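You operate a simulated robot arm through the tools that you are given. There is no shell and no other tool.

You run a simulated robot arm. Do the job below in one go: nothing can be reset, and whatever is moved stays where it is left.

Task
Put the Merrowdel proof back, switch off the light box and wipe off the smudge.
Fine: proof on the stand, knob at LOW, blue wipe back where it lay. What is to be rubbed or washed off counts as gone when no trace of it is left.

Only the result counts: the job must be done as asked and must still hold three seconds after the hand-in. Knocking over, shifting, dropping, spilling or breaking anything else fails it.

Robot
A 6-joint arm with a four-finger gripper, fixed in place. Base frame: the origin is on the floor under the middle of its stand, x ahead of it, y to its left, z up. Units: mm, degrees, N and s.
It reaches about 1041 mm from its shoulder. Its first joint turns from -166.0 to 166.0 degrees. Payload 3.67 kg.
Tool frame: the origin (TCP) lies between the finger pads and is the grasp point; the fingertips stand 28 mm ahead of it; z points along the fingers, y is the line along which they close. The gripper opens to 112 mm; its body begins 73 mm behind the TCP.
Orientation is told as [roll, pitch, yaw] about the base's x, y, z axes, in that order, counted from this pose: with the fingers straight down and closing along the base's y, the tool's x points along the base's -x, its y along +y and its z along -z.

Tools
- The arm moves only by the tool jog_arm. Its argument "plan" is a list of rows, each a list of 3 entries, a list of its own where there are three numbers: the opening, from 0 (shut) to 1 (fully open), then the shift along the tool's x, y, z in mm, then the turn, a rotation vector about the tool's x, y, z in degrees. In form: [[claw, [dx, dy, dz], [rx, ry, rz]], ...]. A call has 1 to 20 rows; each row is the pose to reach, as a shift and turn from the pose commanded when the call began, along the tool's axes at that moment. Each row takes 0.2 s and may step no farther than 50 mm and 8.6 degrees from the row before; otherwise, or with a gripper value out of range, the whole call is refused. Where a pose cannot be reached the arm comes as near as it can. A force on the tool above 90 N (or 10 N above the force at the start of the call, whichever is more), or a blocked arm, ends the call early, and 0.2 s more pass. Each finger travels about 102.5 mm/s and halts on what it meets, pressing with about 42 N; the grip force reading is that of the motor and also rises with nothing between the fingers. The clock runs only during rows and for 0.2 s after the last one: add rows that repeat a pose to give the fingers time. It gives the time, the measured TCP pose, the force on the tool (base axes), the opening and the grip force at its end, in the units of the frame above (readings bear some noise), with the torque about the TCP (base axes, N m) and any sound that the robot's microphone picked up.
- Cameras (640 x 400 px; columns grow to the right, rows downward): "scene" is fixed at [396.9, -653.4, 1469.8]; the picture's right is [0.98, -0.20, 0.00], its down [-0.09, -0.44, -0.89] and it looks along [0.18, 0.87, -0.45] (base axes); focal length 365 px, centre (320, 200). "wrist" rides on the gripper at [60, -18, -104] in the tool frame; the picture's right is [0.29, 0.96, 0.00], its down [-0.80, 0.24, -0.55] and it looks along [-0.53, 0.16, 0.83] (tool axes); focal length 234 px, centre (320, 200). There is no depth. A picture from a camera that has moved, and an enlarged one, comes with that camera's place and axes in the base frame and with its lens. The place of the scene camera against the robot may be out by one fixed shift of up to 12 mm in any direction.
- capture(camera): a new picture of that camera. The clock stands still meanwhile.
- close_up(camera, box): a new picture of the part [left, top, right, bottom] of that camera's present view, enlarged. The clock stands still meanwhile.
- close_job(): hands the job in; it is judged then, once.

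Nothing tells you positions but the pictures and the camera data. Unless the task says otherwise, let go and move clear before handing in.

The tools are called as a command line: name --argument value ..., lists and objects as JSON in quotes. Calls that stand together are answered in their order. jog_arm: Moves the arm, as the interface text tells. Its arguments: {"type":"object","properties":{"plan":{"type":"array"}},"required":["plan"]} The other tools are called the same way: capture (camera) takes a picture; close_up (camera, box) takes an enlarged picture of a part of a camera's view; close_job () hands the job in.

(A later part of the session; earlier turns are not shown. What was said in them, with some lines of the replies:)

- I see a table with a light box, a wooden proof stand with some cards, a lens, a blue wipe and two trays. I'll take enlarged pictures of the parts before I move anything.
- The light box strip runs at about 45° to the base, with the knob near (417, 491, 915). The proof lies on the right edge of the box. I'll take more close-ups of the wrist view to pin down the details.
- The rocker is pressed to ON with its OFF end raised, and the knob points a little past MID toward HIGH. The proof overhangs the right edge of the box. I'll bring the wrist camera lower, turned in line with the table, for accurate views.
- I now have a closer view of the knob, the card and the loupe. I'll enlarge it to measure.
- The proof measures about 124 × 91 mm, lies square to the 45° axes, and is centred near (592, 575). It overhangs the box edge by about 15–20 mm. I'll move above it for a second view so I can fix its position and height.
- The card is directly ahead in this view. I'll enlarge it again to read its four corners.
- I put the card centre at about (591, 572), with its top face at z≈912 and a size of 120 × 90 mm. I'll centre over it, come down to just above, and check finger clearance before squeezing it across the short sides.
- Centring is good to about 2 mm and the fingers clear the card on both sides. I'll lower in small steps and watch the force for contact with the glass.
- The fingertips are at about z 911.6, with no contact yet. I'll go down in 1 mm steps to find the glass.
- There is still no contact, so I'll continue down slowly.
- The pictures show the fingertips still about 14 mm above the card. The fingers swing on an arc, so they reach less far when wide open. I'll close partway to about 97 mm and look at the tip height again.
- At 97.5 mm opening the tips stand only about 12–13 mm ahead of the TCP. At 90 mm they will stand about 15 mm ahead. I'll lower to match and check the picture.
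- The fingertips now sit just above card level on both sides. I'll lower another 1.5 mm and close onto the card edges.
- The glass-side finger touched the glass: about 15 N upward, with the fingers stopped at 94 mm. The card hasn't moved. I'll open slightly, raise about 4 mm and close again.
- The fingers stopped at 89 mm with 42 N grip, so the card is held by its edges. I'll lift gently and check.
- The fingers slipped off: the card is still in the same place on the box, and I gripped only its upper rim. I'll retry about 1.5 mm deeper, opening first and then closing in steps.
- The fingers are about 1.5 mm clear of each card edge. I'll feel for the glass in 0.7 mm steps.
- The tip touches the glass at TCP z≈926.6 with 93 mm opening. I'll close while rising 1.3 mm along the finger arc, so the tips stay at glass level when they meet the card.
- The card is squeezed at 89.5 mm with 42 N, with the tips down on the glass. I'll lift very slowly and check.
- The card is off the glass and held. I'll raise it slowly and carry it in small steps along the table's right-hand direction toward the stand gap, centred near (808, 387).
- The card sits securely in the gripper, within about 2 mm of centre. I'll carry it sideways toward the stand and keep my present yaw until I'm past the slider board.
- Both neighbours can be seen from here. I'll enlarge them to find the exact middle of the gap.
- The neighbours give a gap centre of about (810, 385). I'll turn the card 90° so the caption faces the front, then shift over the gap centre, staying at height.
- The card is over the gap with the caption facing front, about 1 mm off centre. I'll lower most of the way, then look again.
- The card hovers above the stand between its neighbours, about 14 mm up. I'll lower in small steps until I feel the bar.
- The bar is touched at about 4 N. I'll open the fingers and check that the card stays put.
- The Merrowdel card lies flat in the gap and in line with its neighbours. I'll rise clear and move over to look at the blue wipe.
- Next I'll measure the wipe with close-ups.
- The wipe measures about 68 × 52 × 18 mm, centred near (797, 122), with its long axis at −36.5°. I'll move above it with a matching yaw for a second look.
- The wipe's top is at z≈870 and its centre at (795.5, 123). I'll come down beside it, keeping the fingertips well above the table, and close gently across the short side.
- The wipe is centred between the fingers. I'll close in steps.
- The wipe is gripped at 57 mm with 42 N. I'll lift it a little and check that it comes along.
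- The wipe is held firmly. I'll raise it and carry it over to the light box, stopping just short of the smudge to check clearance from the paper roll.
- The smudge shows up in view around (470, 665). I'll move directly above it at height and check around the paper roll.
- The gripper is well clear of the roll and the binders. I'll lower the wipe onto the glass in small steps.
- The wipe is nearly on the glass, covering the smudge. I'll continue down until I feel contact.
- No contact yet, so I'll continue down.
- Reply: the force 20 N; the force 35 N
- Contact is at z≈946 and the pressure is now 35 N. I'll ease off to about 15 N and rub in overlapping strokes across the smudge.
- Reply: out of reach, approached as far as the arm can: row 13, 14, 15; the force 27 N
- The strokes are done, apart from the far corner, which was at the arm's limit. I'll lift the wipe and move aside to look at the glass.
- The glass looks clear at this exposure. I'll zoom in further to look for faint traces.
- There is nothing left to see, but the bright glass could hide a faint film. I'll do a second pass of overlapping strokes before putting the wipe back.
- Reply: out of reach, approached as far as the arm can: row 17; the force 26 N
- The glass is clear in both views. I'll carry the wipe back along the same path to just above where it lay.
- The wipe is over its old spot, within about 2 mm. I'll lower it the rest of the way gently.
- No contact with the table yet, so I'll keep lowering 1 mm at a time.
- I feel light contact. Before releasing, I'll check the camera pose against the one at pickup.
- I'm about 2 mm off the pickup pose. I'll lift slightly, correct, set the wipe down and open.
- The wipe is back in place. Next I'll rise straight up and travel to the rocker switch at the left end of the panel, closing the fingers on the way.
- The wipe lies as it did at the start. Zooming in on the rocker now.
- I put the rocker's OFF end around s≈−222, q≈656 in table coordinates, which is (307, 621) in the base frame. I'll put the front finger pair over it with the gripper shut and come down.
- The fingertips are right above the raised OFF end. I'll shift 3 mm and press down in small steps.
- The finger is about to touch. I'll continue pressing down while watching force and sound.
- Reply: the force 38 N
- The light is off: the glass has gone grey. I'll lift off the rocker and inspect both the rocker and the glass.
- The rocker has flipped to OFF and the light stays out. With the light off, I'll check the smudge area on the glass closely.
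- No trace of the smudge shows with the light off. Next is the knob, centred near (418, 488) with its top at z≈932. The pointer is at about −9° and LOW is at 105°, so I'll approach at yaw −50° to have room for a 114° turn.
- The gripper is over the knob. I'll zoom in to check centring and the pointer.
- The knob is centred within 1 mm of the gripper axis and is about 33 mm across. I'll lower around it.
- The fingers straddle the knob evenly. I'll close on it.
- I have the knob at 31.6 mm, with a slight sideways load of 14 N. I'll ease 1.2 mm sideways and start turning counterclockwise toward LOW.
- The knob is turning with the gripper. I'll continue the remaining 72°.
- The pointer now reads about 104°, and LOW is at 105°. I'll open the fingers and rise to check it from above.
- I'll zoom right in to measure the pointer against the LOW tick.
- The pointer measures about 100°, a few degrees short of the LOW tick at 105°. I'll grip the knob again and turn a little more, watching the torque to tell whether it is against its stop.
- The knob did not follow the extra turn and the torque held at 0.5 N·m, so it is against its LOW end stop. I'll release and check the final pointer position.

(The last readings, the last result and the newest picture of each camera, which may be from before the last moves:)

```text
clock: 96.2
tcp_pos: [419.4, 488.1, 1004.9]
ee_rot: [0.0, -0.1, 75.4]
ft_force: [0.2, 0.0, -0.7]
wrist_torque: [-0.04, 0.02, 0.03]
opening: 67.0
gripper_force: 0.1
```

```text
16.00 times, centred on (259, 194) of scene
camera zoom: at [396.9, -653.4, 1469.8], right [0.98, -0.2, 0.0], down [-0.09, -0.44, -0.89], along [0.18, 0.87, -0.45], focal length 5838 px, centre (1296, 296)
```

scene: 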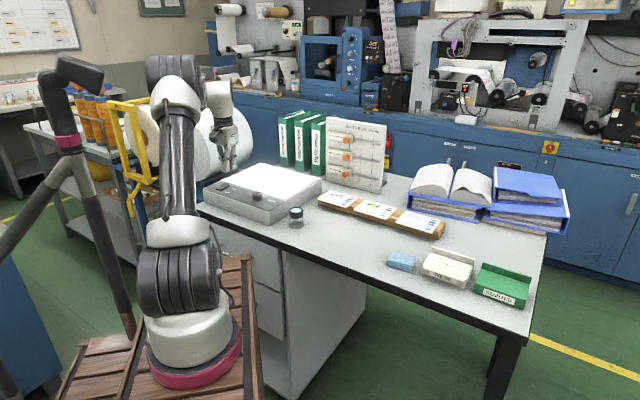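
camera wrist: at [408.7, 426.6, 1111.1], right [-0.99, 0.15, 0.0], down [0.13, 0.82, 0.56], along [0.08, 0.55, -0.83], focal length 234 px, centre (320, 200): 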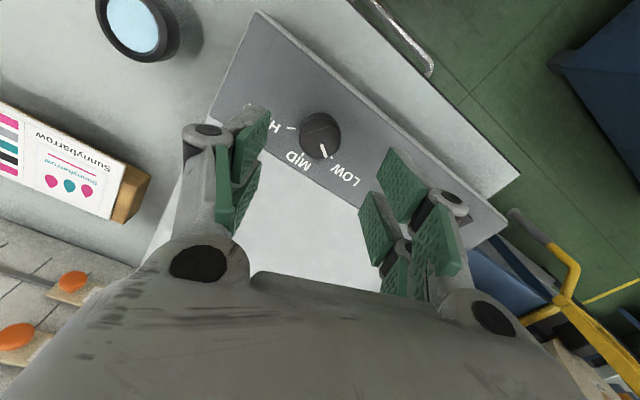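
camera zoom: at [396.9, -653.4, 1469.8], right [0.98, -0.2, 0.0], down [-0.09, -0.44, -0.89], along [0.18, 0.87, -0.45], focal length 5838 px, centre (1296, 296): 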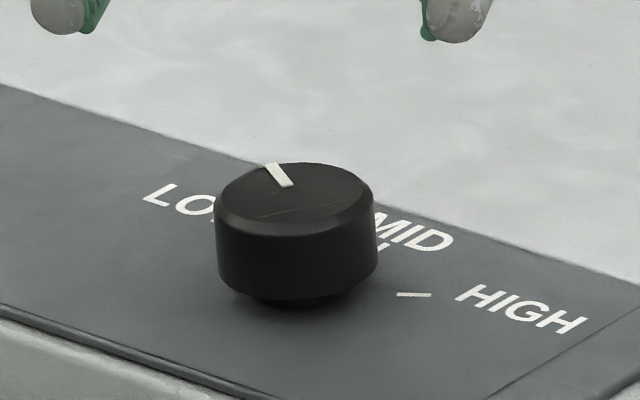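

The pointer now lies on the LOW tick at about 103°. I'll rise and take a last look at the glass and the whole table.

jog_arm --plan '[[0.6, [0, 0, -40], [0, 0, 0]], [0.6, [-9, -17, -75], [0, 0, 0]], [0.6, [-18, -35, -108], [0, 0, 0]], [0.6, [-27, -52, -141], [0, 0, 0]], [0.6, [-27, -52, -141], [0, 0, 0]]]'

capture --camera "wrist"

capture --camera "scene"

close_up --camera "wrist" --box '[220, 80, 420, 230]'

close_up --camera "scene" --box '[300, 170, 460, 270]'

close_up --camera "scene" --box '[190, 140, 350, 240]'

```text
clock: 97.4
tcp_pos: [477.7, 501.7, 1146.8]
ee_rot: [0.1, 0.0, 75.5]
ft_force: [-0.1, 0.0, 0.0]
wrist_torque: [-0.02, 0.01, -0.04]
opening: 67.4
gripper_force: 0.0
```

```text
taken
camera wrist: at [479.9, 437.8, 1250.1], right [-1.0, -0.04, 0.0], down [-0.03, 0.83, 0.56], along [-0.02, 0.55, -0.83], focal length 234 px, centre (320, 200)
```

wrist: 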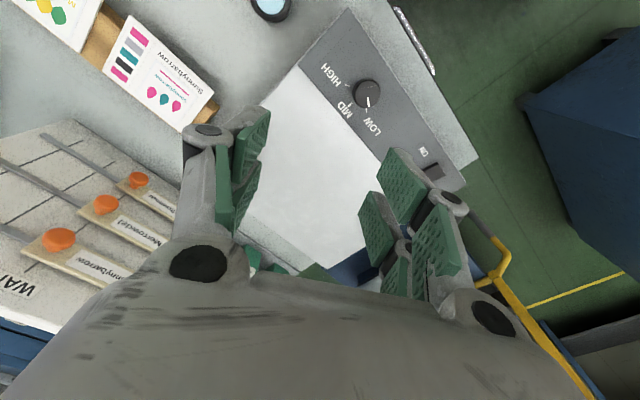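

```text
taken
```

scene: 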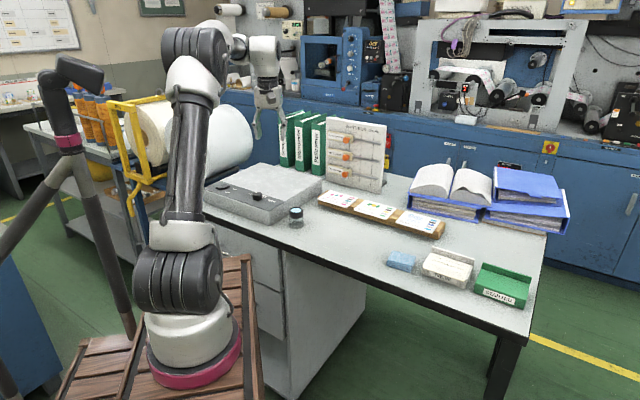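

```text
2.67 times, centred on (320, 155) of wrist
camera zoom: at [479.9, 437.8, 1250.1], right [-1.0, -0.04, 0.0], down [-0.03, 0.83, 0.56], along [-0.02, 0.55, -0.83], focal length 624 px, centre (320, 320)
```

zoom: 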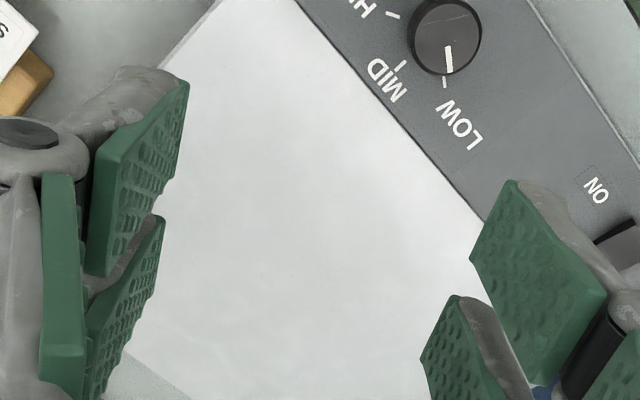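

```text
4.00 times, centred on (380, 220) of scene
camera zoom: at [396.9, -653.4, 1469.8], right [0.98, -0.2, 0.0], down [-0.09, -0.44, -0.89], along [0.18, 0.87, -0.45], focal length 1460 px, centre (80, 120)
```

zoom: 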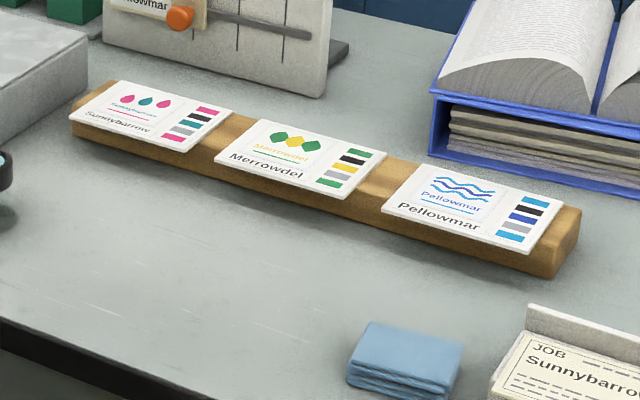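

```text
4.00 times, centred on (270, 190) of scene
camera zoom: at [396.9, -653.4, 1469.8], right [0.98, -0.2, 0.0], down [-0.09, -0.44, -0.89], along [0.18, 0.87, -0.45], focal length 1460 px, centre (520, 240)
```

zoom: 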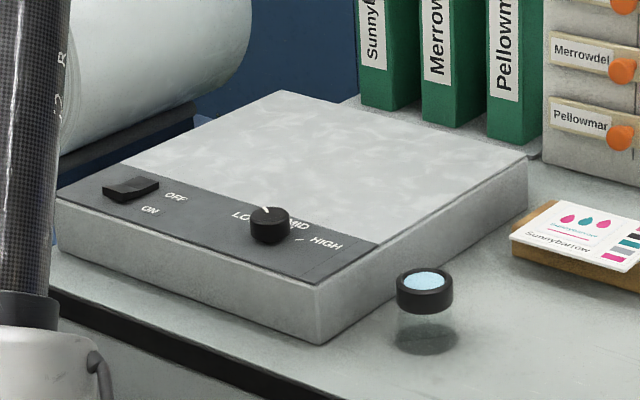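

The knob is at LOW, the rocker is at OFF, and the proof and wipe are in place. I'll take one last enlarged look at the former smudge spot, which is now in the middle of the wrist view.

close_up --camera "wrist" --box '[270, 160, 370, 240]'

close_up --camera "scene" --box '[245, 165, 295, 196]'

```text
5.00 times, centred on (320, 200) of wrist
camera zoom: at [479.9, 437.8, 1250.1], right [-1.0, -0.04, 0.0], down [-0.03, 0.83, 0.56], along [-0.02, 0.55, -0.83], focal length 1171 px, centre (320, 200)
```

zoom: 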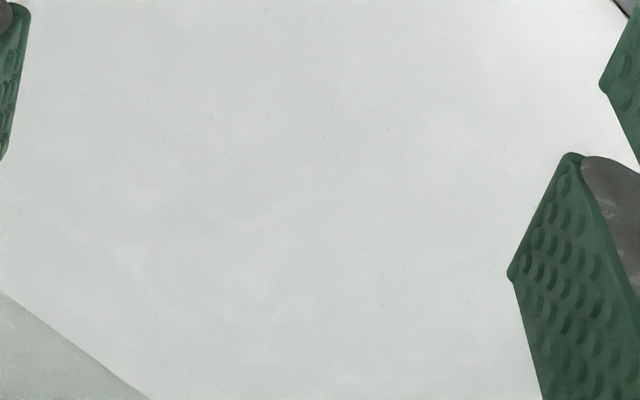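

```text
12.80 times, centred on (270, 180) of scene
camera zoom: at [396.9, -653.4, 1469.8], right [0.98, -0.2, 0.0], down [-0.09, -0.44, -0.89], along [0.18, 0.87, -0.45], focal length 4671 px, centre (960, 450)
```

zoom: 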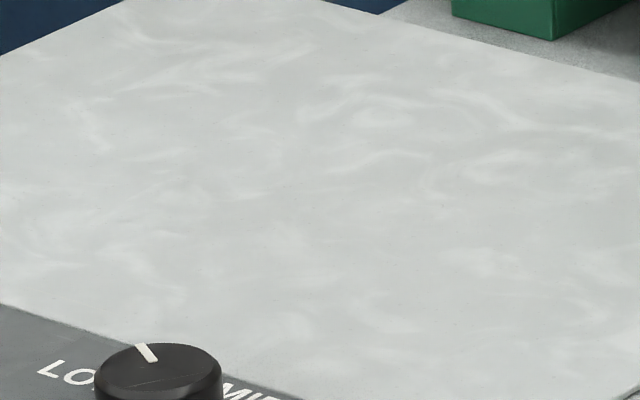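

The smudge spot is clean and has the same even texture as the rest of the glass. The light is off with the knob at LOW, the Merrowdel proof is on the stand, and the wipe is back where it lay. The arm is clear and empty, so I'm handing in.

close_job

```text
The job is handed in.
```

I finished all three parts and handed the job in. I haven't seen a result from the judging.

- **Proof:** the Merrowdel card lies flat on the stand, centred in the gap between Sunnybarrow and Pellowmar, with its caption facing front. My first grip slipped off the card, but the card stayed where it was and the second grip held.
- **Light box:** the rocker is at OFF and the light is out. I turned the knob until it met its stop, and its pointer now sits on the LOW tick.
- **Smudge:** I rubbed the spot in two passes. In close-ups with the light off, that area looks the same as the rest of the glass and no trace shows. A few strokes at the far corner were at the limit of the arm's reach.
- **Wipe:** the blue wipe is back where it lay, within about 2 mm.

In the last pictures the light box, the loupe, the other two cards and the job tray are where they were at the start. The arm was empty and clear of the table when I handed in.
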